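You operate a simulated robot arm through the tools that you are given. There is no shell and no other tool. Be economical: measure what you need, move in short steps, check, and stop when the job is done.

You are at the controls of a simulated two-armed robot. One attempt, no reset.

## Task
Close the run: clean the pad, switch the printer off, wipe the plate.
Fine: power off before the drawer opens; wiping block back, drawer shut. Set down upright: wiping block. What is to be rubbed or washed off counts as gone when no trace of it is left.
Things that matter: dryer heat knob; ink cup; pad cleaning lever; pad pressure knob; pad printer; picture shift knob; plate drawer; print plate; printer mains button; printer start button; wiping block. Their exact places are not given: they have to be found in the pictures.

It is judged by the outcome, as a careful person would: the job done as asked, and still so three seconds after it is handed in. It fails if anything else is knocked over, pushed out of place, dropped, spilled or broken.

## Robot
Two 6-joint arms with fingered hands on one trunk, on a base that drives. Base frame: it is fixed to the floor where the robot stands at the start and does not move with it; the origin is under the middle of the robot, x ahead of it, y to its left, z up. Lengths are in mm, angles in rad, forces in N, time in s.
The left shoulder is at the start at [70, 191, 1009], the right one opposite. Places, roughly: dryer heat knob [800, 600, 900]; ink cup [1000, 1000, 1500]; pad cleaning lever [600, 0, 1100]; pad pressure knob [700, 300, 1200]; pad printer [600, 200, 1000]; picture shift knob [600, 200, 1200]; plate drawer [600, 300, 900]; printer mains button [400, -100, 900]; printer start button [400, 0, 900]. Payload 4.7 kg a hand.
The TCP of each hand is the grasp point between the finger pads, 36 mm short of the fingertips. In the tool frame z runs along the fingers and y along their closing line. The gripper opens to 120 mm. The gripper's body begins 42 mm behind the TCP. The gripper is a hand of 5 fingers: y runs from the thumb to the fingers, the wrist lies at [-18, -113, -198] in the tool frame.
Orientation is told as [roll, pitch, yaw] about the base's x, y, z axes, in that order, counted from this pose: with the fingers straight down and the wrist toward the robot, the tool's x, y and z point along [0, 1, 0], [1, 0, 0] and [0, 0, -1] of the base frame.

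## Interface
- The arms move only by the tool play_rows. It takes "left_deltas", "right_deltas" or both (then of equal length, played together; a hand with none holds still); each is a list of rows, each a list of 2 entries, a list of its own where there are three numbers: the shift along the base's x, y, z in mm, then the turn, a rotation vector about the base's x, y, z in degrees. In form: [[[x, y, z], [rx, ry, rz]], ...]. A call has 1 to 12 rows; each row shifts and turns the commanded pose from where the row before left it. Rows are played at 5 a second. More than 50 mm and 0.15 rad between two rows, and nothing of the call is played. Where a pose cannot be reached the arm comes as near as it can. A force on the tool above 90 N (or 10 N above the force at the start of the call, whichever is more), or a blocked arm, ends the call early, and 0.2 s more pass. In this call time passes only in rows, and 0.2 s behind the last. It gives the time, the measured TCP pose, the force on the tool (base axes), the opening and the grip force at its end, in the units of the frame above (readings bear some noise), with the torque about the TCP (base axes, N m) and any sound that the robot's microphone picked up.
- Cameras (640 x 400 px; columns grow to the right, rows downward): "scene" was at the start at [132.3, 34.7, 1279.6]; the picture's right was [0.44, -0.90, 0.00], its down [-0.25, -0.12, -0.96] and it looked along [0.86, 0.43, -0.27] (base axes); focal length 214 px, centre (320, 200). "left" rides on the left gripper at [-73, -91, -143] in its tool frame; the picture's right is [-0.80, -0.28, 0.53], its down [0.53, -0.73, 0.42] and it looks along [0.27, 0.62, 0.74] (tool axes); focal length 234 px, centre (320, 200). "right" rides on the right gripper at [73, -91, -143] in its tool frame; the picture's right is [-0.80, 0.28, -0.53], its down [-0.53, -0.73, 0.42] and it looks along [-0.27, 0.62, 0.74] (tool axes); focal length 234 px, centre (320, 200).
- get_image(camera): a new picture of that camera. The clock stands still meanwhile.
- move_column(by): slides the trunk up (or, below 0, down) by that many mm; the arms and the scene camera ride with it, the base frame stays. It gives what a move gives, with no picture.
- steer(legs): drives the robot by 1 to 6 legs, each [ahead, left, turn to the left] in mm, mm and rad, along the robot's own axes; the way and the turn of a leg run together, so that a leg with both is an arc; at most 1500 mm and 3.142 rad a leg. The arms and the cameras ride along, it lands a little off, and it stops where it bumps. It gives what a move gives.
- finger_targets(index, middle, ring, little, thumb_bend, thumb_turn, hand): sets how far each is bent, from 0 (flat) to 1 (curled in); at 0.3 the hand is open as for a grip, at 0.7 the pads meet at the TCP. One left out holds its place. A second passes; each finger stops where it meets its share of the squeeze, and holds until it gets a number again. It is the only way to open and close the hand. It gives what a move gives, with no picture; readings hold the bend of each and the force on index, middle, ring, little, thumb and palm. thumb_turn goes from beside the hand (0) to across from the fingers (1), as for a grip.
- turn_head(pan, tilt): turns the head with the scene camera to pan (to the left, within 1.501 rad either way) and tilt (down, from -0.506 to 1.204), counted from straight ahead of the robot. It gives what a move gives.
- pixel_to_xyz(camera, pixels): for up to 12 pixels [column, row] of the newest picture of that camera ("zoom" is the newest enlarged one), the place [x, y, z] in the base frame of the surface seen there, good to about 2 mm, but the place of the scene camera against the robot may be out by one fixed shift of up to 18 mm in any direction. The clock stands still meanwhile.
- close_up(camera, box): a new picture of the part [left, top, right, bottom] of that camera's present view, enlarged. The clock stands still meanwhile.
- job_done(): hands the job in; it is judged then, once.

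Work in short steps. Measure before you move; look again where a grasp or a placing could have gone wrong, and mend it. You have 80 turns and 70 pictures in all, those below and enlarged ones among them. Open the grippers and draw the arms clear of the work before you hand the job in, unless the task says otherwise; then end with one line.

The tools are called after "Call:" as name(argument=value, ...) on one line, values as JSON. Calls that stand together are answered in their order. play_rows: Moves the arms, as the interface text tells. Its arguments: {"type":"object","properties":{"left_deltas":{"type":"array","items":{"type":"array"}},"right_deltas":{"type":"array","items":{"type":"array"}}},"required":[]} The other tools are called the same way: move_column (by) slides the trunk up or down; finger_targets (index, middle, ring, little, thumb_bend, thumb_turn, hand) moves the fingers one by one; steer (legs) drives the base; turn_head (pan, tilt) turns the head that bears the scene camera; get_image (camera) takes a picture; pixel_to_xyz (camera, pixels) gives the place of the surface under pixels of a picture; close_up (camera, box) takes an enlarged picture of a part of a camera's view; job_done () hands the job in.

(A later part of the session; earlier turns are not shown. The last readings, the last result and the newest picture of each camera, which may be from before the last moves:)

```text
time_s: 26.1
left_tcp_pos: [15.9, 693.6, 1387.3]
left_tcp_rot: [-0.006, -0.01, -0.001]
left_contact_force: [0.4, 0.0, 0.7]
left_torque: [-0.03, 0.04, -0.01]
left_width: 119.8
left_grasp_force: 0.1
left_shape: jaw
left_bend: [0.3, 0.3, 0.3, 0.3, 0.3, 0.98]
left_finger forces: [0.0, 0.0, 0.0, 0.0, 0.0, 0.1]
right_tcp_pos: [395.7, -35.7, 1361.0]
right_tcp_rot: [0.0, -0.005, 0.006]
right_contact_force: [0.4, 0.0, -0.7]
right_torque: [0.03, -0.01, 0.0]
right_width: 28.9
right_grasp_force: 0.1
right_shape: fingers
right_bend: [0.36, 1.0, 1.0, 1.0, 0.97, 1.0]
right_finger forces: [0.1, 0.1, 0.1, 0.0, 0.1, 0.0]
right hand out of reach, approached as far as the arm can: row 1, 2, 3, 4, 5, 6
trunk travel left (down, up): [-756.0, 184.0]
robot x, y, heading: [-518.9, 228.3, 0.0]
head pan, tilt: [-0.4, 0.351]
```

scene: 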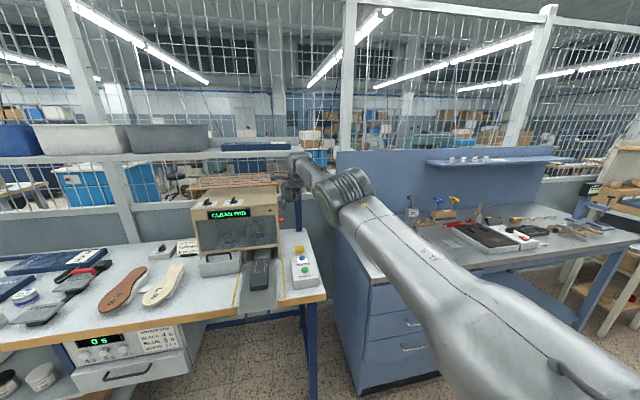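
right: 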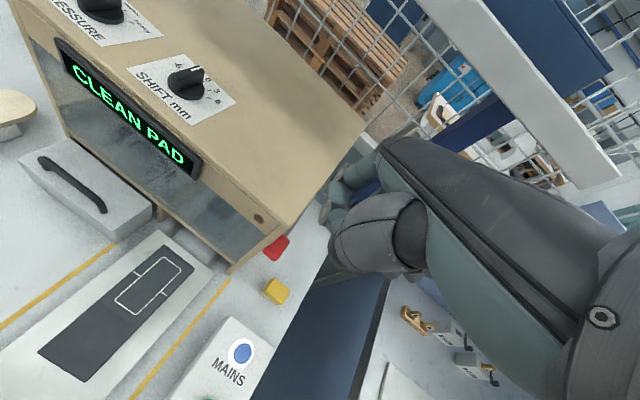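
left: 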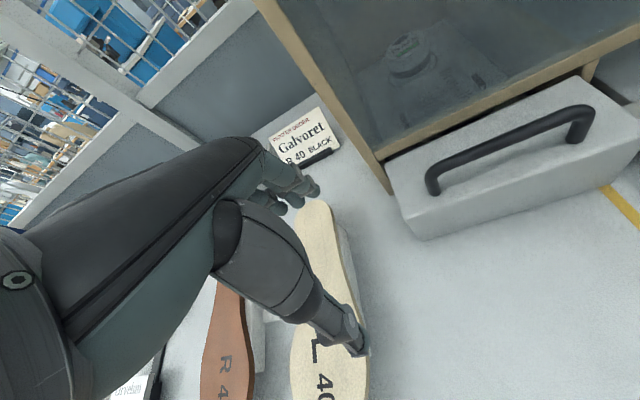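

Still on the same sphere. I try turning the hand's yaw while pulling inward, in case a wrist limit is what holds it.

Call:
play_rows(right_deltas=[[[-20, 0, 0], [0, 0, -8]], [[-20, 0, 0], [0, 0, -8]], [[-20, 0, 0], [0, 0, -8]], [[-20, 0, 0], [0, 0, -8]], [[-20, 0, 0], [0, 0, -8]]])

Call:
play_rows(right_deltas=[[[-20, 0, 0], [0, 0, 8]], [[-20, 0, 0], [0, 0, 8]], [[-20, 0, 0], [0, 0, 8]], [[-20, 0, 0], [0, 0, 8]], [[-20, 0, 0], [0, 0, 8]], [[-20, 0, 0], [0, 0, 8]], [[-20, 0, 0], [0, 0, 8]], [[-20, 0, 0], [0, 0, 8]], [[-20, 0, 0], [0, 0, 8]]])

```text
time_s: 27.4
left_tcp_pos: [15.1, 695.1, 1386.5]
left_tcp_rot: [-0.007, -0.009, -0.002]
left_contact_force: [0.3, -0.3, 0.4]
left_torque: [-0.03, 0.01, 0.02]
left_width: 119.8
left_grasp_force: 0.0
left_shape: jaw
left_bend: [0.3, 0.3, 0.3, 0.3, 0.3, 0.98]
left_finger forces: [0.0, 0.0, 0.1, 0.0, 0.0, 0.0]
right_tcp_pos: [369.1, -33.0, 1389.6]
right_tcp_rot: [-0.001, -0.007, -0.693]
right_contact_force: [-0.1, -0.2, -0.4]
right_torque: [0.0, -0.02, -0.01]
right_width: 28.7
right_grasp_force: 0.1
right_shape: fingers
right_bend: [0.36, 1.0, 1.0, 1.0, 0.97, 1.0]
right_finger forces: [0.0, 0.0, 0.2, 0.0, 0.0, 0.0]
right hand out of reach, approached as far as the arm can: row 1, 2, 3, 4, 5
trunk travel left (down, up): [-756.0, 184.0]
robot x, y, heading: [-518.0, 229.5, 0.002]
head pan, tilt: [-0.4, 0.351]
```

```text
time_s: 29.4
left_tcp_pos: [15.7, 694.4, 1386.9]
left_tcp_rot: [-0.006, -0.009, 0.0]
left_contact_force: [-0.1, 0.5, 0.8]
left_torque: [0.02, 0.0, -0.05]
left_width: 119.7
left_grasp_force: 0.1
left_shape: jaw
left_bend: [0.3, 0.3, 0.3, 0.3, 0.3, 0.98]
left_finger forces: [0.1, 0.0, 0.0, 0.0, 0.0, 0.0]
right_tcp_pos: [327.1, -35.4, 1450.8]
right_tcp_rot: [0.0, -0.008, 0.567]
right_contact_force: [-0.5, 0.6, -0.2]
right_torque: [0.0, -0.02, 0.01]
right_width: 28.8
right_grasp_force: 0.1
right_shape: fingers
right_bend: [0.36, 1.0, 1.0, 1.0, 0.97, 1.0]
right_finger forces: [0.0, 0.0, 0.0, 0.1, 0.0, 0.0]
right hand out of reach, approached as far as the arm can: row 1, 2, 3, 4, 5, 6, 7, 8, 9
trunk travel left (down, up): [-756.0, 184.0]
robot x, y, heading: [-519.6, 232.4, 0.002]
head pan, tilt: [-0.4, 0.351]
```

Yaw isn't the limit. I try a large sideways sweep to the left (forearm inward), the natural flex direction.

Call:
play_rows(right_deltas=[[[0, 45, 0], [0, 0, 0]], [[0, 45, 0], [0, 0, 0]], [[0, 45, 0], [0, 0, 0]], [[0, 45, 0], [0, 0, 0]], [[0, 45, 0], [0, 0, 0]], [[-20, 40, 0], [0, 0, 0]], [[-40, 20, 0], [0, 0, 0]], [[-45, 0, 0], [0, 0, 0]], [[-45, 0, 0], [0, 0, 0]]])

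Call:
turn_head(pan=-0.2, tilt=0.0)

Call:
get_image(camera="scene")

```text
time_s: 31.4
left_tcp_pos: [14.7, 695.1, 1387.7]
left_tcp_rot: [-0.007, -0.009, 0.0]
left_contact_force: [0.0, 0.2, 0.5]
left_torque: [0.01, -0.03, -0.01]
left_width: 119.7
left_grasp_force: 0.0
left_shape: jaw
left_bend: [0.3, 0.3, 0.3, 0.3, 0.3, 0.98]
left_finger forces: [0.0, 0.1, 0.0, 0.1, 0.2, 0.0]
right_tcp_pos: [261.1, 279.7, 1501.5]
right_tcp_rot: [-0.001, -0.005, 0.566]
right_contact_force: [-0.4, 0.4, -0.7]
right_torque: [0.0, 0.0, -0.02]
right_width: 28.6
right_grasp_force: 0.1
right_shape: fingers
right_bend: [0.36, 1.0, 1.0, 1.0, 0.97, 1.0]
right_finger forces: [0.0, 0.1, 0.1, 0.0, 0.1, 0.0]
right hand out of reach, approached as far as the arm can: row 1, 4, 5, 6, 7, 8, 9
trunk travel left (down, up): [-756.0, 184.0]
robot x, y, heading: [-519.7, 225.4, 0.001]
head pan, tilt: [-0.4, 0.351]
```

```text
time_s: 32.2
left_tcp_pos: [16.0, 695.9, 1386.1]
left_tcp_rot: [-0.005, -0.008, -0.003]
left_contact_force: [-0.3, -0.2, 0.2]
left_torque: [-0.01, 0.04, 0.01]
left_width: 120.0
left_grasp_force: 0.0
left_shape: jaw
left_bend: [0.3, 0.3, 0.3, 0.3, 0.3, 0.98]
left_finger forces: [0.0, 0.0, 0.0, 0.1, 0.1, 0.0]
right_tcp_pos: [263.4, 279.0, 1500.2]
right_tcp_rot: [-0.001, -0.005, 0.565]
right_contact_force: [0.2, -0.4, 0.4]
right_torque: [0.01, 0.03, 0.0]
right_width: 28.8
right_grasp_force: 0.0
right_shape: fingers
right_bend: [0.36, 1.0, 1.0, 1.0, 0.97, 1.0]
right_finger forces: [0.0, 0.0, 0.0, 0.0, 0.1, 0.1]
trunk travel left (down, up): [-756.0, 184.0]
robot x, y, heading: [-515.4, 226.0, 0.005]
head pan, tilt: [-0.201, 0.0]
```

```text
41 pictures are left
```

scene: 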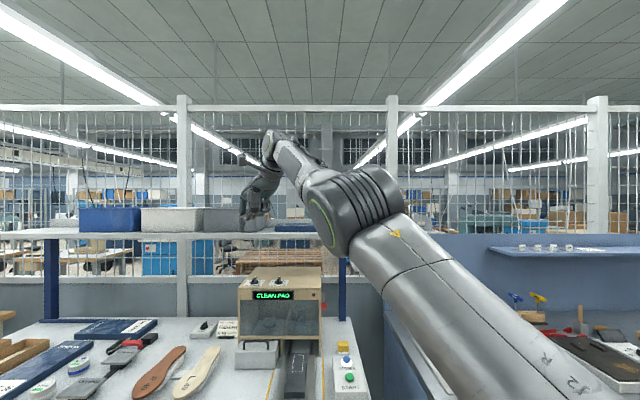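

The right elbow won't flex, while the left arm's elbow did flex earlier. I test the left arm toward its good zone and at the same time swing the right arm up and outward to park it.

Call:
play_rows(left_deltas=[[[30, -15, -20], [0, 0, 0]], [[30, -15, -20], [0, 0, 0]], [[30, -15, -20], [0, 0, 0]], [[30, -15, -20], [0, 0, 0]], [[30, -15, -20], [0, 0, 0]], [[30, -15, -20], [0, 0, 0]], [[30, -15, -20], [0, 0, 0]], [[30, -15, -20], [0, 0, 0]]], right_deltas=[[[-15, -35, 25], [0, 0, -4]], [[-15, -35, 25], [0, 0, -4]], [[-15, -35, 25], [0, 0, -4]], [[-15, -35, 25], [0, 0, -4]], [[-15, -35, 25], [0, 0, -4]], [[-15, -35, 25], [0, 0, -4]], [[-15, -35, 25], [0, 0, -4]], [[-15, -35, 25], [0, 0, -4]]])

```text
time_s: 34.0
left_tcp_pos: [249.3, 594.3, 1212.4]
left_tcp_rot: [-0.004, -0.008, -0.003]
left_contact_force: [-0.2, -0.4, 0.4]
left_torque: [0.04, 0.02, 0.02]
left_width: 119.6
left_grasp_force: 0.0
left_shape: jaw
left_bend: [0.3, 0.3, 0.3, 0.3, 0.3, 0.98]
left_finger forces: [0.1, 0.0, 0.0, 0.0, 0.0, 0.0]
left hand out of reach, approached as far as the arm can: row 1, 2, 3, 4
right_tcp_pos: [156.6, 0.4, 1705.7]
right_tcp_rot: [0.002, -0.007, 0.006]
right_contact_force: [0.2, -0.6, -0.4]
right_torque: [0.04, 0.03, -0.01]
right_width: 29.0
right_grasp_force: 0.1
right_shape: fingers
right_bend: [0.36, 1.0, 1.0, 1.0, 0.97, 1.0]
right_finger forces: [0.1, 0.0, 0.0, 0.0, 0.0, 0.1]
right hand out of reach, approached as far as the arm can: row 1, 2, 3, 4, 7, 8
trunk travel left (down, up): [-756.0, 184.0]
robot x, y, heading: [-518.0, 230.1, -0.0]
head pan, tilt: [-0.201, 0.0]
```

The left arm flexes properly (shoulder–wrist about 617), so I use the left hand and keep the right one parked high. I form the pointing index on the left, then drive to put the lever in the left hand's range.

Call:
finger_targets(hand="left", index=0.3, middle=1, ring=1, little=1, thumb_bend=0.9, thumb_turn=1)

Call:
steer(legs=[[0, -480, 0], [100, 0, 0]])

Call:
move_column(by=-150)

Call:
turn_head(pan=0.2, tilt=0.3)

Call:
get_image(camera="scene")

```text
time_s: 35.0
left_tcp_pos: [249.3, 597.3, 1211.1]
left_tcp_rot: [-0.009, -0.006, -0.002]
left_contact_force: [-0.4, -0.1, 0.5]
left_torque: [0.02, 0.03, -0.02]
left_width: 29.8
left_grasp_force: 0.0
left_shape: fingers
left_bend: [0.3, 1.0, 1.0, 1.0, 0.9, 1.0]
left_finger forces: [0.0, 0.0, 0.1, 0.1, 0.0, 0.1]
right_tcp_pos: [155.4, 5.7, 1706.6]
right_tcp_rot: [0.0, -0.01, 0.004]
right_contact_force: [0.0, -0.4, 0.3]
right_torque: [-0.02, 0.0, 0.01]
right_width: 28.9
right_grasp_force: 0.1
right_shape: fingers
right_bend: [0.36, 1.0, 1.0, 1.0, 0.97, 1.0]
right_finger forces: [0.0, 0.0, 0.0, 0.0, 0.1, 0.0]
trunk travel left (down, up): [-756.0, 184.0]
robot x, y, heading: [-520.4, 225.2, -0.0]
head pan, tilt: [-0.201, 0.0]
```

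```text
time_s: 38.6
left_tcp_pos: [345.9, 118.8, 1211.6]
left_tcp_rot: [-0.003, -0.011, -0.002]
left_contact_force: [-0.5, 0.5, 0.9]
left_torque: [-0.04, -0.02, 0.03]
left_width: 29.5
left_grasp_force: 0.1
left_shape: fingers
left_bend: [0.3, 1.0, 1.0, 1.0, 0.9, 1.0]
left_finger forces: [0.0, 0.0, 0.1, 0.0, 0.0, 0.0]
right_tcp_pos: [253.3, -472.9, 1707.2]
right_tcp_rot: [0.0, -0.014, 0.009]
right_contact_force: [-0.6, -0.3, -0.7]
right_torque: [-0.02, -0.04, 0.02]
right_width: 28.5
right_grasp_force: 0.1
right_shape: fingers
right_bend: [0.36, 1.0, 1.0, 1.0, 0.97, 1.0]
right_finger forces: [0.0, 0.1, 0.0, 0.0, 0.0, 0.1]
trunk travel left (down, up): [-756.0, 184.0]
robot x, y, heading: [-416.3, -248.1, 0.0]
head pan, tilt: [-0.201, 0.0]
```

```text
time_s: 40.3
left_tcp_pos: [347.6, 119.8, 1060.6]
left_tcp_rot: [-0.007, -0.01, -0.001]
left_contact_force: [-0.6, 0.1, -0.5]
left_torque: [0.01, 0.0, -0.02]
left_width: 29.6
left_grasp_force: 0.1
left_shape: fingers
left_bend: [0.3, 1.0, 1.0, 1.0, 0.9, 1.0]
left_finger forces: [0.0, 0.1, 0.0, 0.0, 0.0, 0.1]
right_tcp_pos: [255.4, -472.9, 1557.0]
right_tcp_rot: [-0.001, -0.009, 0.008]
right_contact_force: [-0.5, -0.1, -0.9]
right_torque: [0.05, -0.02, 0.01]
right_width: 28.7
right_grasp_force: 0.0
right_shape: fingers
right_bend: [0.36, 1.0, 1.0, 1.0, 0.97, 1.0]
right_finger forces: [0.1, 0.1, 0.1, 0.1, 0.0, 0.0]
trunk travel left (down, up): [-606.0, 334.0]
robot x, y, heading: [-419.7, -246.5, -0.005]
head pan, tilt: [-0.201, 0.0]
```

```text
time_s: 41.2
left_tcp_pos: [349.7, 119.9, 1060.2]
left_tcp_rot: [-0.005, -0.01, -0.002]
left_contact_force: [-0.5, -0.8, 0.8]
left_torque: [0.01, 0.02, 0.03]
left_width: 29.7
left_grasp_force: 0.1
left_shape: fingers
left_bend: [0.3, 1.0, 1.0, 1.0, 0.9, 1.0]
left_finger forces: [0.0, 0.0, 0.0, 0.0, 0.1, 0.0]
right_tcp_pos: [256.8, -472.5, 1556.5]
right_tcp_rot: [-0.001, -0.008, 0.007]
right_contact_force: [0.3, 0.0, 0.2]
right_torque: [0.0, 0.01, 0.03]
right_width: 28.6
right_grasp_force: 0.1
right_shape: fingers
right_bend: [0.36, 1.0, 1.0, 1.0, 0.97, 1.0]
right_finger forces: [0.0, 0.0, 0.0, 0.0, 0.0, 0.0]
trunk travel left (down, up): [-606.0, 334.0]
robot x, y, heading: [-422.0, -250.1, -0.002]
head pan, tilt: [0.201, 0.3]
```

```text
40 pictures are left
```

scene: 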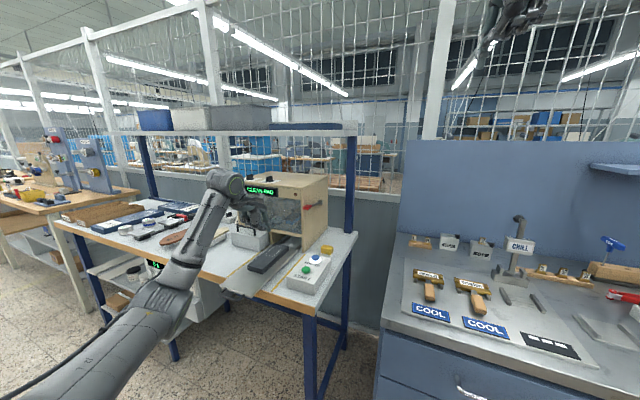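

I now pitch the left hand about -45° while bringing it in front of and above the lever.

Call:
play_rows(left_deltas=[[[20, -20, 12], [0, -7.5, 0]], [[20, -20, 12], [0, -7.5, 0]], [[20, -20, 12], [0, -7.5, 0]], [[20, -20, 12], [0, -7.5, 0]], [[20, -20, 12], [0, -7.5, 0]], [[20, -20, 12], [0, -7.5, 0]]])

Call:
close_up(camera="scene", box=[240, 150, 380, 250])

Call:
get_image(camera="left")

```text
time_s: 42.6
left_tcp_pos: [467.9, -2.4, 1132.9]
left_tcp_rot: [-0.002, -0.796, -0.004]
left_contact_force: [0.1, -0.7, 0.7]
left_torque: [-0.01, 0.02, 0.02]
left_width: 29.8
left_grasp_force: 0.1
left_shape: fingers
left_bend: [0.3, 1.0, 1.0, 1.0, 0.9, 1.0]
left_finger forces: [0.1, 0.0, 0.1, 0.0, 0.0, 0.0]
right_tcp_pos: [256.2, -473.6, 1556.2]
right_tcp_rot: [0.003, -0.011, 0.007]
right_contact_force: [-0.2, -0.4, 0.2]
right_torque: [0.04, 0.04, 0.01]
right_width: 28.6
right_grasp_force: 0.0
right_shape: fingers
right_bend: [0.36, 1.0, 1.0, 1.0, 0.97, 1.0]
right_finger forces: [0.0, 0.0, 0.0, 0.0, 0.0, 0.0]
trunk travel left (down, up): [-606.0, 334.0]
robot x, y, heading: [-421.3, -245.5, 0.003]
head pan, tilt: [0.201, 0.3]
```

```text
4.00 times, centred on (310, 200) of scene
```

zoom: 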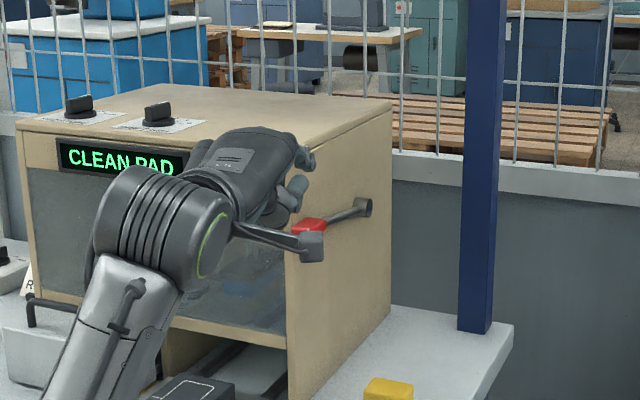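

```text
38 pictures are left
```

left: 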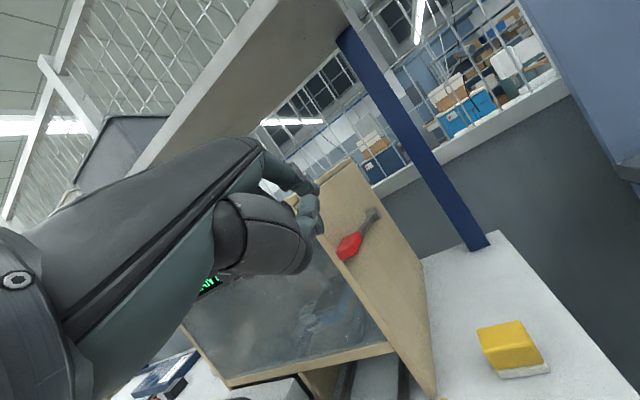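

The lever shows fully in the left view: knob (348,247), pivot (373,215). I measure these with the index tip.

Call:
close_up(camera="left", box=[240, 130, 440, 280])

Call:
pixel_to_xyz(camera="left", pixels=[[348, 247], [342, 252], [355, 241], [373, 214], [310, 188], [318, 190], [308, 205], [318, 228], [300, 260]])

```text
2.67 times, centred on (340, 205) of left
```

zoom: 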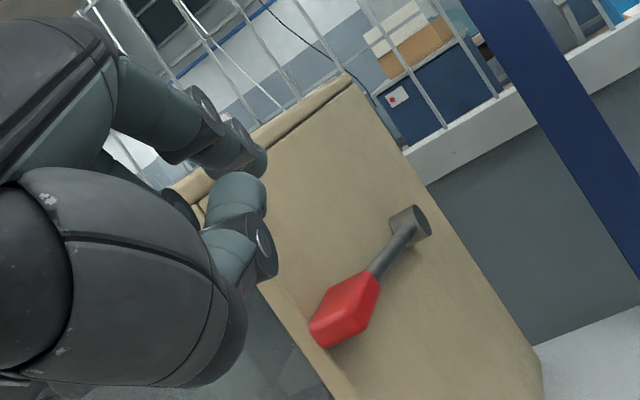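

```text
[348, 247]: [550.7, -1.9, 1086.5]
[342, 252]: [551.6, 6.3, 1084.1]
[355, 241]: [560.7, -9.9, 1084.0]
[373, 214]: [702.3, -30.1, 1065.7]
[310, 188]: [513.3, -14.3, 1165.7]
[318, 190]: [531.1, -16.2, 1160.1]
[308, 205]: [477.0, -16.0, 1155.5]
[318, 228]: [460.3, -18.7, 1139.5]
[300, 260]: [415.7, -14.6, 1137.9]
```

Index tip is about (535,-16..+4,1160), knob top at (550–590,-13..12,1090). I advance 35 mm and come down to the knob, then press in small steps.

Call:
play_rows(left_deltas=[[[35, 0, 0], [0, 0, 0]], [[0, 0, -25], [0, 0, 0]], [[0, 0, -20], [0, 0, 0]], [[0, 0, -10], [0, 0, 0]], [[0, 0, -10], [0, 0, 0]], [[0, 0, -10], [0, 0, 0]]])

Call:
close_up(camera="left", box=[240, 130, 440, 280])

Call:
close_up(camera="scene", box=[240, 150, 380, 250])

```text
time_s: 44.0
left_tcp_pos: [502.8, -0.7, 1058.3]
left_tcp_rot: [-0.005, -0.794, -0.002]
left_contact_force: [-1.4, -0.1, 0.6]
left_torque: [0.01, -0.05, 0.01]
left_width: 30.1
left_grasp_force: 0.5
left_shape: fingers
left_bend: [0.3, 1.0, 1.0, 1.0, 0.9, 1.0]
left_finger forces: [0.8, 0.1, 0.0, 0.0, 0.1, 0.1]
right_tcp_pos: [256.2, -472.8, 1557.2]
right_tcp_rot: [-0.001, -0.009, 0.008]
right_contact_force: [0.2, 0.4, 0.1]
right_torque: [0.01, -0.01, -0.01]
right_width: 28.9
right_grasp_force: 0.2
right_shape: fingers
right_bend: [0.36, 1.0, 1.0, 1.0, 0.97, 1.0]
right_finger forces: [0.0, 0.1, 0.0, 0.0, 0.0, 0.0]
trunk travel left (down, up): [-606.0, 334.0]
robot x, y, heading: [-418.6, -245.6, -0.001]
head pan, tilt: [0.201, 0.3]
```

```text
2.67 times, centred on (340, 205) of left
```

zoom: 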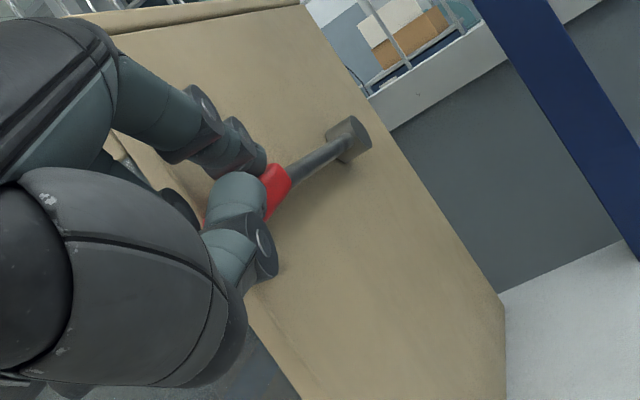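

```text
4.00 times, centred on (310, 200) of scene
```

zoom: 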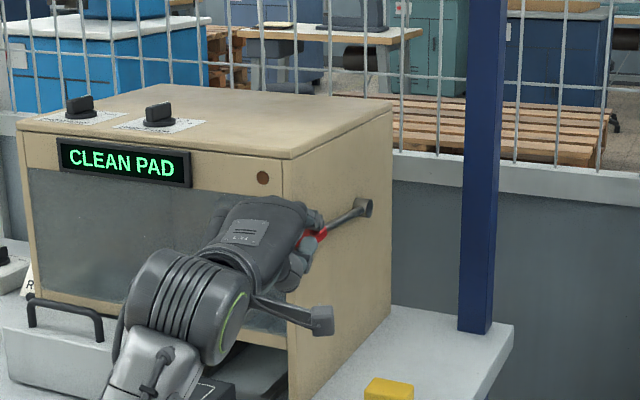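

Index is right on the knob with light contact (0.8 N). I press down further in small steps.

Call:
play_rows(left_deltas=[[[0, 0, -10], [0, 0, 0]], [[0, 0, -10], [0, 0, 0]], [[0, 0, -10], [0, 0, 0]], [[0, 0, -10], [0, 0, 0]]])

Call:
close_up(camera="scene", box=[240, 150, 380, 250])

```text
time_s: 45.0
left_tcp_pos: [503.8, -0.4, 1017.7]
left_tcp_rot: [-0.004, -0.794, -0.002]
left_contact_force: [-1.4, 0.9, 3.0]
left_torque: [-0.01, -0.26, 0.01]
left_width: 31.0
left_grasp_force: 2.0
left_shape: fingers
left_bend: [0.3, 1.0, 1.0, 1.0, 0.9, 1.0]
left_finger forces: [3.1, 0.0, 0.0, 0.1, 0.0, 0.0]
right_tcp_pos: [254.8, -473.5, 1556.9]
right_tcp_rot: [0.001, -0.007, 0.007]
right_contact_force: [-0.2, 0.8, -0.1]
right_torque: [0.0, -0.03, -0.01]
right_width: 28.8
right_grasp_force: 0.1
right_shape: fingers
right_bend: [0.36, 1.0, 1.0, 1.0, 0.97, 1.0]
right_finger forces: [0.0, 0.1, 0.0, 0.0, 0.1, 0.0]
trunk travel left (down, up): [-606.0, 334.0]
robot x, y, heading: [-417.6, -247.7, -0.0]
head pan, tilt: [0.201, 0.3]
```

```text
4.00 times, centred on (310, 200) of scene
```

zoom: 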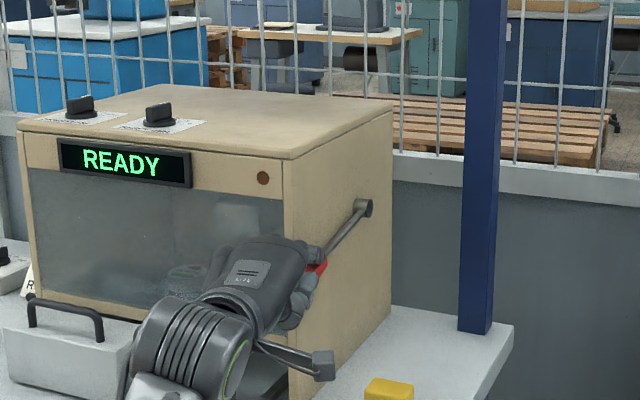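

The display now reads READY. I let the lever come back up, back away, and turn the hand tool-down above the mains button.

Call:
play_rows(left_deltas=[[[0, 0, 30], [0, 0, 0]], [[0, 0, 30], [0, 0, 0]], [[0, 0, 40], [0, 0, 0]], [[-45, 0, 0], [0, 0, 0]], [[-30, -10, 0], [0, 7.5, 0]], [[-20, -10, -10], [0, 7.5, 0]], [[-15, -10, -20], [0, 7.5, 0]], [[-10, -10, -20], [0, 7.5, 0]], [[0, -10, -20], [0, 7.5, 0]], [[0, -5, -20], [0, 7.5, 0]]])

Call:
get_image(camera="left")

Call:
close_up(camera="scene", box=[240, 170, 380, 300])

```text
time_s: 47.2
left_tcp_pos: [384.6, -55.5, 1027.9]
left_tcp_rot: [-0.005, -0.004, -0.002]
left_contact_force: [-0.1, -0.8, 0.0]
left_torque: [-0.01, 0.02, -0.01]
left_width: 29.9
left_grasp_force: 0.0
left_shape: fingers
left_bend: [0.3, 1.0, 1.0, 1.0, 0.9, 1.0]
left_finger forces: [0.0, 0.0, 0.0, 0.1, 0.0, 0.1]
right_tcp_pos: [256.2, -472.3, 1555.8]
right_tcp_rot: [0.001, -0.01, 0.007]
right_contact_force: [-0.5, -0.1, -0.3]
right_torque: [0.02, 0.04, -0.01]
right_width: 28.7
right_grasp_force: 0.0
right_shape: fingers
right_bend: [0.36, 1.0, 1.0, 1.0, 0.97, 1.0]
right_finger forces: [0.1, 0.0, 0.1, 0.0, 0.0, 0.1]
trunk travel left (down, up): [-606.0, 334.0]
robot x, y, heading: [-418.6, -247.0, 0.004]
head pan, tilt: [0.201, 0.3]
```

```text
33 pictures are left
```

left: 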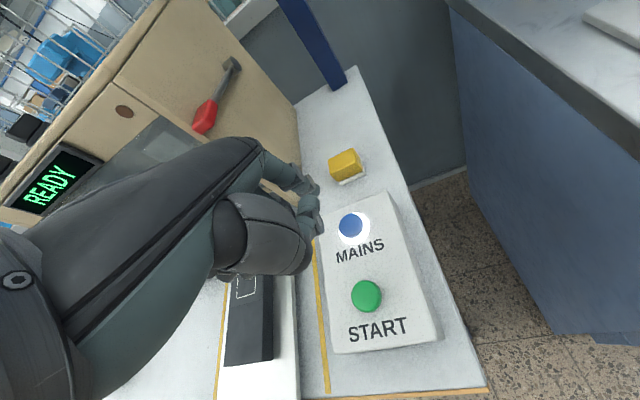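

```text
3.08 times, centred on (310, 235) of scene
```

zoom: 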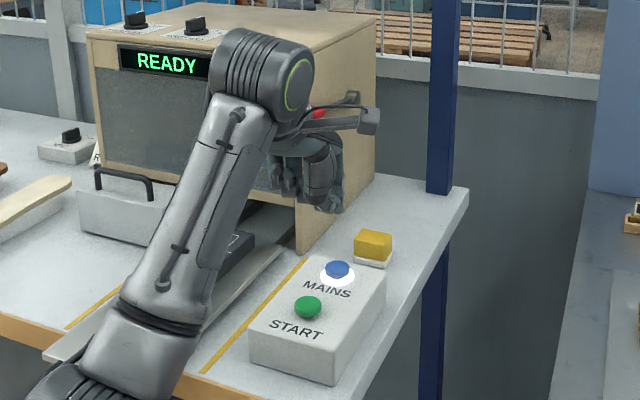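

Lever is back up and READY stays. I measure mains, start, block and the fingertips in the left view.

Call:
pixel_to_xyz(camera="left", pixels=[[351, 224], [366, 294], [340, 240], [343, 165], [330, 160], [358, 156], [348, 182], [400, 170], [314, 188], [318, 228], [360, 180], [333, 176]])

```text
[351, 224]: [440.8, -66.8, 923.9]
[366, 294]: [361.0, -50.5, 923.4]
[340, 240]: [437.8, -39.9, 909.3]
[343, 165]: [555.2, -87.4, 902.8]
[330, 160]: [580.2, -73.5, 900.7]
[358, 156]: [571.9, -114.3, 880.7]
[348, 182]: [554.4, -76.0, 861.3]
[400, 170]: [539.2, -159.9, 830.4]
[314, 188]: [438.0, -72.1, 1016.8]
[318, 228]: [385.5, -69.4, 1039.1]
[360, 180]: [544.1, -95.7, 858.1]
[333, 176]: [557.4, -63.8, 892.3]
```

Tip is right over mains (441,-67,924). I come down 60 mm, then press gently in small steps.

Call:
play_rows(left_deltas=[[[0, -5, -30], [0, 0, 0]], [[0, 0, -28], [0, 0, 0]], [[0, 0, -6], [0, 0, 0]], [[0, 0, -5], [0, 0, 0]]])

Call:
close_up(camera="scene", box=[240, 170, 380, 300])

```text
time_s: 48.2
left_tcp_pos: [383.7, -60.4, 958.7]
left_tcp_rot: [-0.004, -0.007, -0.002]
left_contact_force: [0.8, -0.3, -0.5]
left_torque: [-0.02, 0.03, 0.02]
left_width: 30.2
left_grasp_force: 0.1
left_shape: fingers
left_bend: [0.3, 1.0, 1.0, 1.0, 0.9, 1.0]
left_finger forces: [0.3, 0.0, 0.0, 0.1, 0.0, 0.1]
right_tcp_pos: [256.1, -472.7, 1556.5]
right_tcp_rot: [0.001, -0.009, 0.008]
right_contact_force: [-0.4, 0.4, -1.8]
right_torque: [-0.01, 0.0, 0.0]
right_width: 28.5
right_grasp_force: 0.0
right_shape: fingers
right_bend: [0.36, 1.0, 1.0, 1.0, 0.97, 1.0]
right_finger forces: [0.0, 0.0, 0.1, 0.0, 0.0, 0.0]
trunk travel left (down, up): [-606.0, 334.0]
robot x, y, heading: [-415.3, -248.5, 0.002]
head pan, tilt: [0.201, 0.3]
```

```text
3.08 times, centred on (310, 235) of scene
```

zoom: 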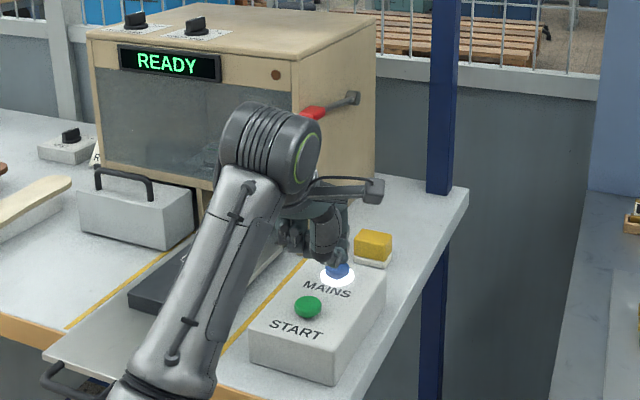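

Fingertip is just touching the button (0.3 N). I press a little more and release.

Call:
play_rows(left_deltas=[[[0, 0, -4], [0, 0, 0]], [[0, 0, -4], [0, 0, 0]], [[0, 0, -3], [0, 0, 0]], [[0, 0, 0], [0, 0, 0]]])

Call:
close_up(camera="scene", box=[240, 170, 380, 300])

```text
time_s: 49.2
left_tcp_pos: [383.3, -62.7, 949.1]
left_tcp_rot: [-0.005, -0.011, -0.001]
left_contact_force: [-1.4, -0.2, 7.0]
left_torque: [-0.05, -0.41, -0.03]
left_width: 30.7
left_grasp_force: 3.2
left_shape: fingers
left_bend: [0.3, 1.0, 1.0, 1.0, 0.9, 1.0]
left_finger forces: [6.8, 0.0, 0.1, 0.0, 0.0, 0.1]
right_tcp_pos: [254.4, -473.7, 1557.5]
right_tcp_rot: [0.001, -0.011, 0.007]
right_contact_force: [-0.5, 0.0, 0.4]
right_torque: [-0.01, 0.01, -0.02]
right_width: 28.5
right_grasp_force: 0.2
right_shape: fingers
right_bend: [0.36, 1.0, 1.0, 1.0, 0.97, 1.0]
right_finger forces: [0.0, 0.0, 0.0, 0.0, 0.0, 0.0]
trunk travel left (down, up): [-606.0, 334.0]
robot x, y, heading: [-420.7, -245.9, 0.002]
head pan, tilt: [0.201, 0.3]
heard: click
```

```text
3.08 times, centred on (310, 235) of scene
```

zoom: 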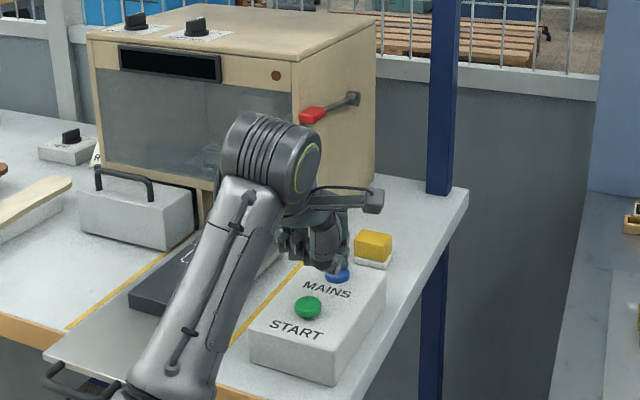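

Click heard, display dark: power is off. I lift clear and drive left so the drawer handle comes into the left hand's range.

Call:
play_rows(left_deltas=[[[0, 0, 40], [0, 0, 0]], [[0, 0, 45], [0, 0, 0]], [[0, 0, 45], [0, 0, 0]]])

Call:
steer(legs=[[45, 288, 0]])

Call:
finger_targets(hand="left", index=0.42, middle=0.42, ring=0.42, little=0.42, thumb_bend=0.3, thumb_turn=1)

Call:
get_image(camera="left")

```text
time_s: 50.0
left_tcp_pos: [384.9, -62.7, 1078.0]
left_tcp_rot: [-0.006, -0.006, -0.002]
left_contact_force: [0.2, 0.4, -0.7]
left_torque: [0.02, 0.0, 0.03]
left_width: 30.3
left_grasp_force: 0.0
left_shape: fingers
left_bend: [0.3, 1.0, 1.0, 1.0, 0.9, 1.0]
left_finger forces: [0.0, 0.0, 0.0, 0.1, 0.0, 0.0]
right_tcp_pos: [255.3, -473.3, 1555.9]
right_tcp_rot: [0.0, -0.008, 0.008]
right_contact_force: [-0.4, 0.1, -0.7]
right_torque: [-0.02, -0.03, 0.01]
right_width: 29.0
right_grasp_force: 0.0
right_shape: fingers
right_bend: [0.36, 1.0, 1.0, 1.0, 0.97, 1.0]
right_finger forces: [0.1, 0.0, 0.0, 0.0, 0.1, 0.0]
trunk travel left (down, up): [-606.0, 334.0]
robot x, y, heading: [-418.3, -249.2, -0.0]
head pan, tilt: [0.201, 0.3]
```

```text
time_s: 52.0
left_tcp_pos: [427.3, 232.2, 1077.3]
left_tcp_rot: [-0.004, -0.009, 0.001]
left_contact_force: [0.0, -0.2, -0.2]
left_torque: [0.01, 0.0, -0.02]
left_width: 29.9
left_grasp_force: 0.0
left_shape: fingers
left_bend: [0.3, 1.0, 1.0, 1.0, 0.9, 1.0]
left_finger forces: [0.0, 0.1, 0.0, 0.1, 0.0, 0.0]
right_tcp_pos: [300.8, -180.1, 1556.9]
right_tcp_rot: [0.001, -0.009, 0.009]
right_contact_force: [0.0, -0.1, 0.2]
right_torque: [-0.02, 0.03, 0.03]
right_width: 28.7
right_grasp_force: 0.1
right_shape: fingers
right_bend: [0.36, 1.0, 1.0, 1.0, 0.97, 1.0]
right_finger forces: [0.0, 0.0, 0.0, 0.0, 0.1, 0.0]
trunk travel left (down, up): [-606.0, 334.0]
robot x, y, heading: [-377.0, 45.9, -0.003]
head pan, tilt: [0.201, 0.3]
```

```text
time_s: 53.0
left_tcp_pos: [427.7, 231.9, 1077.2]
left_tcp_rot: [-0.006, -0.009, 0.0]
left_contact_force: [-0.6, 1.2, 0.2]
left_torque: [-0.03, -0.01, 0.02]
left_width: 104.9
left_grasp_force: 0.1
left_shape: fingers
left_bend: [0.42, 0.42, 0.42, 0.42, 0.3, 0.98]
left_finger forces: [0.0, 0.0, 0.0, 0.1, 0.0, 0.1]
right_tcp_pos: [300.0, -179.3, 1556.0]
right_tcp_rot: [0.001, -0.007, 0.009]
right_contact_force: [0.7, 0.5, 0.8]
right_torque: [-0.02, 0.0, -0.01]
right_width: 28.5
right_grasp_force: 0.1
right_shape: fingers
right_bend: [0.36, 1.0, 1.0, 1.0, 0.97, 1.0]
right_finger forces: [0.0, 0.1, 0.0, 0.0, 0.0, 0.0]
trunk travel left (down, up): [-606.0, 334.0]
robot x, y, heading: [-376.8, 46.5, 0.005]
head pan, tilt: [0.201, 0.3]
```

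```text
29 pictures are left
```

left: 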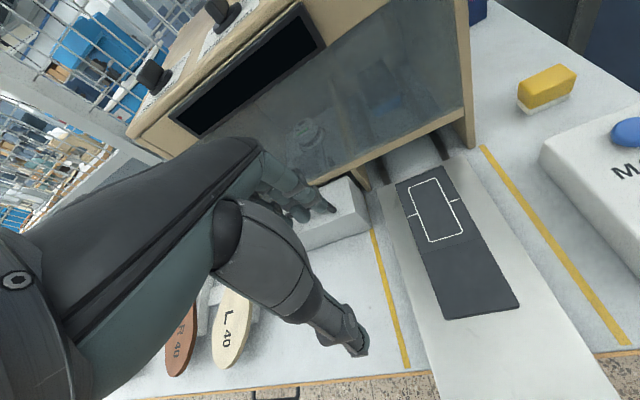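

I bring the hand above the handle centre (552,302), yawed -12° and pitched -8° to match the machine.

Call:
play_rows(left_deltas=[[[30, 17, 0], [0, -2, -3]], [[30, 17, 0], [0, -2, -3]], [[30, 17, -10], [0, -2, -3]], [[28, 18, -15], [0, -2, -3]], [[0, 0, -20], [0, 0, 0]]])

Call:
get_image(camera="left")

Call:
close_up(camera="scene", box=[220, 170, 420, 295])

```text
time_s: 54.2
left_tcp_pos: [543.2, 303.5, 1035.1]
left_tcp_rot: [0.011, -0.15, -0.21]
left_contact_force: [-15.1, 2.4, 6.0]
left_torque: [-0.03, -0.83, 0.12]
left_width: 104.6
left_grasp_force: 8.3
left_shape: fingers
left_bend: [0.42, 0.46, 0.42, 0.42, 0.3, 0.98]
left_finger forces: [0.0, 16.1, 0.0, 0.0, 0.0, 0.0]
right_tcp_pos: [297.2, -178.6, 1558.2]
right_tcp_rot: [0.0, -0.012, 0.01]
right_contact_force: [1.2, 0.8, -0.6]
right_torque: [-0.05, 0.07, 0.03]
right_width: 28.5
right_grasp_force: 0.0
right_shape: fingers
right_bend: [0.36, 1.0, 1.0, 1.0, 0.97, 1.0]
right_finger forces: [0.1, 0.0, 0.1, 0.0, 0.0, 0.0]
trunk travel left (down, up): [-606.0, 334.0]
robot x, y, heading: [-373.9, 47.8, 0.005]
head pan, tilt: [0.201, 0.3]
```

```text
28 pictures are left
```

left: 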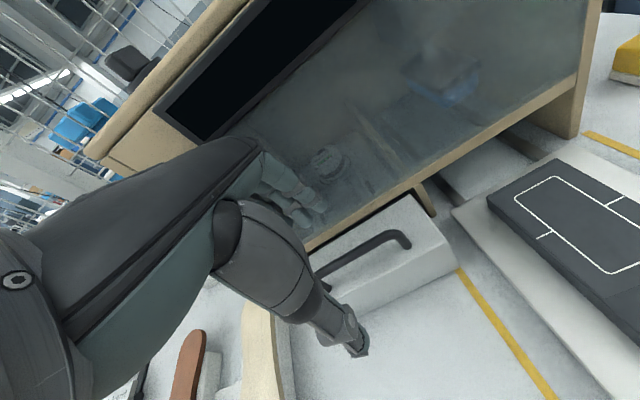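

```text
3.20 times, centred on (320, 232) of scene
```

zoom: 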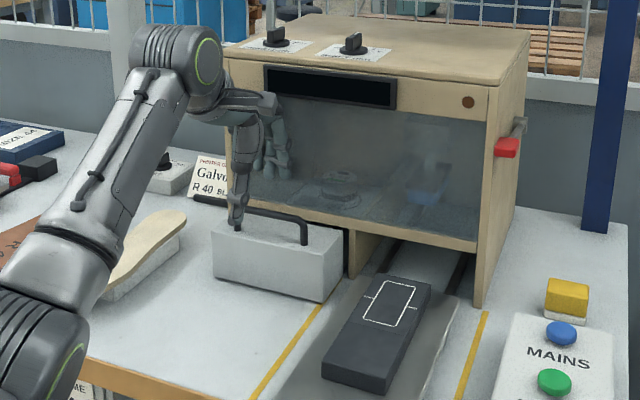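

The middle finger touches the glass (16 N), so I back off 30 mm, curl the fingers to 0.56 and re-measure the handle.

Call:
play_rows(left_deltas=[[[-30, 0, 10], [0, 0, 0]]])

Call:
finger_targets(hand="left", index=0.56, middle=0.56, ring=0.56, little=0.56)

Call:
get_image(camera="left")

Call:
pixel_to_xyz(camera="left", pixels=[[405, 240], [390, 232], [370, 244], [350, 256], [330, 266], [400, 265], [440, 210], [315, 195], [330, 190], [365, 325], [420, 200], [350, 230]])

```text
time_s: 54.6
left_tcp_pos: [515.5, 301.0, 1040.7]
left_tcp_rot: [0.009, -0.149, -0.213]
left_contact_force: [0.0, -0.7, -0.9]
left_torque: [0.0, -0.01, 0.01]
left_width: 105.0
left_grasp_force: 0.0
left_shape: fingers
left_bend: [0.42, 0.42, 0.42, 0.42, 0.3, 0.98]
left_finger forces: [0.0, 0.0, 0.0, 0.1, 0.0, 0.1]
right_tcp_pos: [300.7, -179.7, 1556.5]
right_tcp_rot: [0.0, -0.009, 0.009]
right_contact_force: [-0.2, -0.6, 0.3]
right_torque: [-0.03, 0.04, 0.0]
right_width: 28.9
right_grasp_force: 0.0
right_shape: fingers
right_bend: [0.36, 1.0, 1.0, 1.0, 0.97, 1.0]
right_finger forces: [0.0, 0.0, 0.0, 0.2, 0.0, 0.0]
trunk travel left (down, up): [-606.0, 334.0]
robot x, y, heading: [-376.9, 44.1, 0.002]
head pan, tilt: [0.201, 0.3]
```

```text
time_s: 55.6
left_tcp_pos: [515.3, 302.1, 1042.4]
left_tcp_rot: [0.01, -0.146, -0.212]
left_contact_force: [0.4, 0.5, 0.4]
left_torque: [0.01, 0.0, -0.03]
left_width: 83.6
left_grasp_force: 0.0
left_shape: fingers
left_bend: [0.56, 0.56, 0.56, 0.56, 0.3, 0.98]
left_finger forces: [0.0, 0.0, 0.0, 0.0, 0.0, 0.0]
right_tcp_pos: [301.0, -180.3, 1557.6]
right_tcp_rot: [-0.001, -0.009, 0.009]
right_contact_force: [-0.4, -0.2, -0.6]
right_torque: [-0.01, -0.02, 0.0]
right_width: 28.5
right_grasp_force: 0.1
right_shape: fingers
right_bend: [0.36, 1.0, 1.0, 1.0, 0.97, 1.0]
right_finger forces: [0.0, 0.1, 0.0, 0.0, 0.0, 0.0]
trunk travel left (down, up): [-606.0, 334.0]
robot x, y, heading: [-376.3, 41.3, 0.007]
head pan, tilt: [0.201, 0.3]
```

```text
26 pictures are left
```

left: 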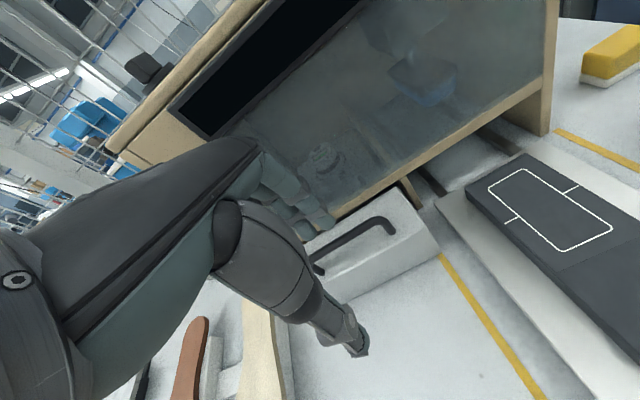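

```text
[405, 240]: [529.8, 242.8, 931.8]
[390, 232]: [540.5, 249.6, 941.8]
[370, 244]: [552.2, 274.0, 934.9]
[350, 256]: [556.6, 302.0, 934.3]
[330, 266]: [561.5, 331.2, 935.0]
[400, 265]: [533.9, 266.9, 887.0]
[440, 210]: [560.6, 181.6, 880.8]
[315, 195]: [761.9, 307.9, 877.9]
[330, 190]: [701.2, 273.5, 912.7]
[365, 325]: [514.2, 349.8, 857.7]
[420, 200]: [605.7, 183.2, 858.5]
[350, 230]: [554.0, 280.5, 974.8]
```

Bar at z≈970, x≈554 at y 297. I move over it and down so the fingers go behind the bar and the thumb in front.

Call:
play_rows(left_deltas=[[[38, -4, 0], [0, 0, 0]], [[0, 0, -30], [0, 0, 0]], [[0, 0, -20], [0, 0, 0]], [[0, 0, -16], [0, 0, 0]]])

Call:
get_image(camera="left")

Call:
close_up(camera="scene", box=[270, 200, 350, 280])

```text
time_s: 56.6
left_tcp_pos: [552.1, 296.6, 977.5]
left_tcp_rot: [0.01, -0.147, -0.211]
left_contact_force: [-9.2, 1.4, 3.1]
left_torque: [-0.01, -0.32, 0.06]
left_width: 83.6
left_grasp_force: 5.2
left_shape: fingers
left_bend: [0.56, 0.59, 0.56, 0.56, 0.3, 0.98]
left_finger forces: [0.0, 9.4, 0.0, 0.0, 0.0, 0.1]
right_tcp_pos: [299.5, -179.1, 1557.5]
right_tcp_rot: [0.001, -0.01, 0.008]
right_contact_force: [0.0, 1.0, 0.0]
right_torque: [0.0, 0.01, -0.01]
right_width: 28.9
right_grasp_force: 0.1
right_shape: fingers
right_bend: [0.36, 1.0, 1.0, 1.0, 0.97, 1.0]
right_finger forces: [0.1, 0.0, 0.0, 0.1, 0.0, 0.1]
trunk travel left (down, up): [-606.0, 334.0]
robot x, y, heading: [-375.6, 40.7, -0.001]
head pan, tilt: [0.201, 0.3]
```

```text
25 pictures are left
```

left: 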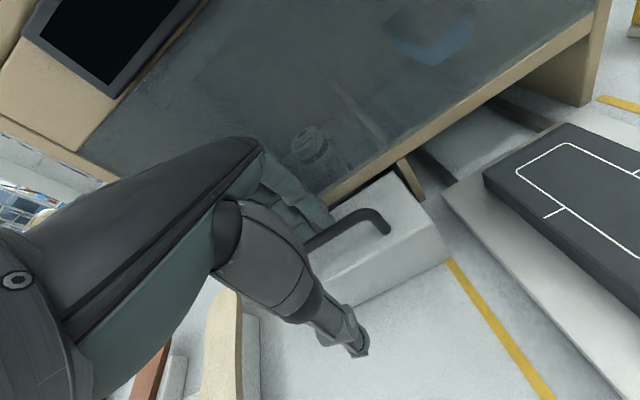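

```text
5.00 times, centred on (310, 240) of scene
```

zoom: 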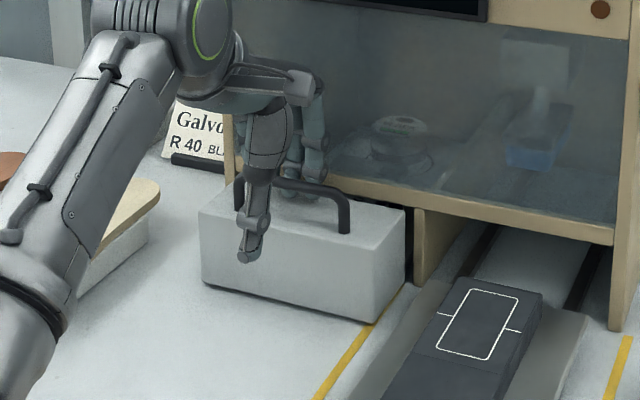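

Fingers are behind the bar and the thumb is in front; now I close the grip.

Call:
finger_targets(hand="left", index=0.75, middle=0.75, ring=0.75, little=0.75, thumb_bend=0.75)

Call:
play_rows(left_deltas=[[[-10, 2, 0], [0, 0, 0]], [[-15, 3, 0], [0, 0, 0]], [[-15, 3, 0], [0, 0, 0]]])

Call:
close_up(camera="scene", box=[250, 190, 370, 290])

```text
time_s: 57.6
left_tcp_pos: [554.0, 297.0, 975.1]
left_tcp_rot: [0.008, -0.145, -0.21]
left_contact_force: [2.8, 0.5, -7.6]
left_torque: [-0.08, 0.49, -0.33]
left_width: 4.9
left_grasp_force: 21.4
left_shape: fingers
left_bend: [0.75, 0.75, 0.74, 0.74, 0.67, 1.0]
left_finger forces: [3.9, 2.2, 6.9, 6.3, 24.5, 0.0]
right_tcp_pos: [303.0, -178.4, 1555.3]
right_tcp_rot: [0.0, -0.007, 0.008]
right_contact_force: [0.3, 0.8, -0.2]
right_torque: [-0.03, 0.0, -0.01]
right_width: 28.6
right_grasp_force: 0.1
right_shape: fingers
right_bend: [0.36, 1.0, 1.0, 1.0, 0.97, 1.0]
right_finger forces: [0.0, 0.0, 0.0, 0.1, 0.0, 0.1]
trunk travel left (down, up): [-606.0, 334.0]
robot x, y, heading: [-376.7, 43.0, 0.003]
head pan, tilt: [0.201, 0.3]
```

```text
time_s: 58.4
left_tcp_pos: [514.3, 304.5, 974.8]
left_tcp_rot: [0.007, -0.145, -0.21]
left_contact_force: [0.1, 0.1, -9.2]
left_torque: [-0.05, 0.53, -0.29]
left_width: 4.7
left_grasp_force: 18.9
left_shape: fingers
left_bend: [0.75, 0.74, 0.74, 0.74, 0.67, 1.0]
left_finger forces: [4.1, 2.5, 7.0, 5.8, 17.7, 0.0]
right_tcp_pos: [301.7, -180.0, 1556.0]
right_tcp_rot: [-0.001, -0.008, 0.009]
right_contact_force: [-0.4, 0.0, -0.2]
right_torque: [-0.02, -0.02, 0.0]
right_width: 28.8
right_grasp_force: 0.0
right_shape: fingers
right_bend: [0.36, 1.0, 1.0, 1.0, 0.97, 1.0]
right_finger forces: [0.1, 0.1, 0.0, 0.0, 0.1, 0.1]
trunk travel left (down, up): [-606.0, 334.0]
robot x, y, heading: [-372.4, 43.6, 0.004]
head pan, tilt: [0.201, 0.3]
```

```text
4.00 times, centred on (310, 240) of scene
```

zoom: 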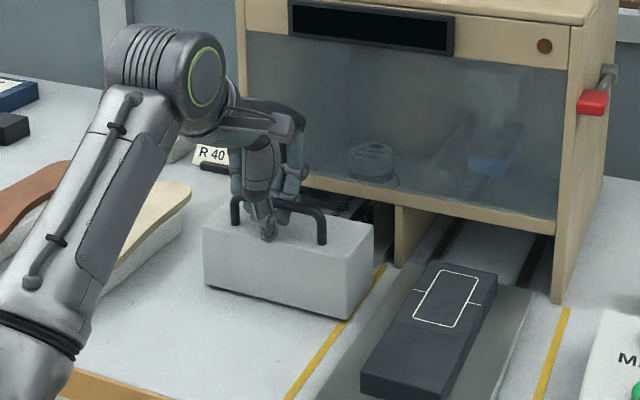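

The drawer slides freely, the cup stays inside, and the dark plate emerges behind the block. I keep pulling.

Call:
play_rows(left_deltas=[[[-18, 3.8, 0], [0, 0, 0]], [[-18, 3.8, 0], [0, 0, 0]], [[-18, 3.8, 0], [0, 0, 0]], [[-18, 3.8, 0], [0, 0, 0]], [[-18, 3.8, 0], [0, 0, 0]], [[-18, 3.8, 0], [0, 0, 0]]])

Call:
close_up(camera="scene", box=[240, 180, 400, 300])

```text
time_s: 59.8
left_tcp_pos: [406.6, 328.4, 974.9]
left_tcp_rot: [0.01, -0.146, -0.211]
left_contact_force: [-1.0, -5.0, -10.5]
left_torque: [-0.13, 0.45, -0.28]
left_width: 5.0
left_grasp_force: 17.7
left_shape: fingers
left_bend: [0.75, 0.74, 0.74, 0.74, 0.67, 1.0]
left_finger forces: [4.3, 2.8, 7.6, 5.2, 15.4, 0.1]
right_tcp_pos: [301.7, -179.7, 1556.5]
right_tcp_rot: [0.001, -0.01, 0.011]
right_contact_force: [0.1, 0.5, 0.1]
right_torque: [-0.01, -0.05, 0.01]
right_width: 28.7
right_grasp_force: 0.2
right_shape: fingers
right_bend: [0.36, 1.0, 1.0, 1.0, 0.97, 1.0]
right_finger forces: [0.0, 0.1, 0.0, 0.0, 0.1, 0.0]
trunk travel left (down, up): [-606.0, 334.0]
robot x, y, heading: [-380.1, 44.1, -0.001]
head pan, tilt: [0.201, 0.3]
```

```text
3.33 times, centred on (320, 240) of scene
```

zoom: 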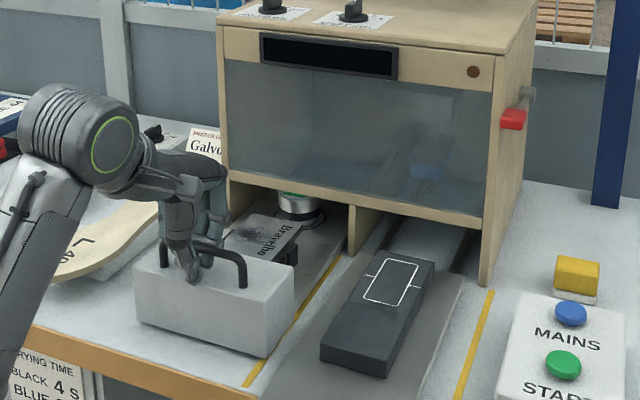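

The plate "Bravello" with an ink smear is out and the cup is just at the frame. I pull a little further (with less y) until it is well out.

Call:
play_rows(left_deltas=[[[-15, 2, 0], [0, 0, 0]], [[-15, 2, 0], [0, 0, 0]], [[-10, 2, 0], [0, 0, 0]]])

Call:
close_up(camera="scene", box=[260, 200, 360, 270])

```text
time_s: 60.6
left_tcp_pos: [366.8, 333.8, 974.3]
left_tcp_rot: [0.007, -0.144, -0.211]
left_contact_force: [0.4, 0.1, -9.4]
left_torque: [0.01, 0.42, -0.31]
left_width: 4.9
left_grasp_force: 18.6
left_shape: fingers
left_bend: [0.75, 0.74, 0.74, 0.74, 0.67, 1.0]
left_finger forces: [4.3, 2.8, 7.6, 6.3, 15.3, 0.0]
right_tcp_pos: [302.4, -177.6, 1556.5]
right_tcp_rot: [0.0, -0.009, 0.008]
right_contact_force: [-0.9, -0.5, 0.8]
right_torque: [0.0, 0.0, -0.02]
right_width: 28.9
right_grasp_force: 0.1
right_shape: fingers
right_bend: [0.36, 1.0, 1.0, 1.0, 0.97, 1.0]
right_finger forces: [0.0, 0.1, 0.0, 0.0, 0.0, 0.0]
trunk travel left (down, up): [-606.0, 334.0]
robot x, y, heading: [-376.1, 41.3, 0.006]
head pan, tilt: [0.201, 0.3]
```

```text
5.71 times, centred on (310, 235) of scene
```

zoom: 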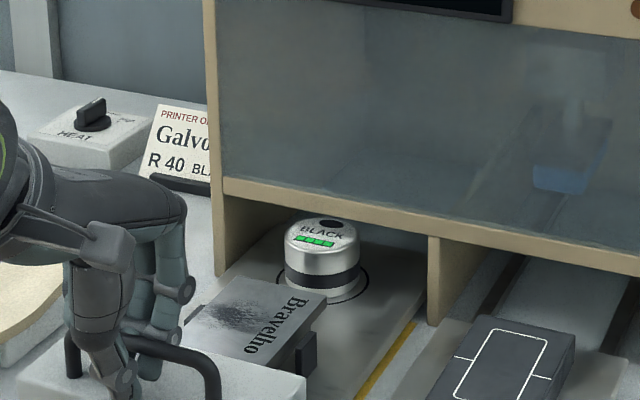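

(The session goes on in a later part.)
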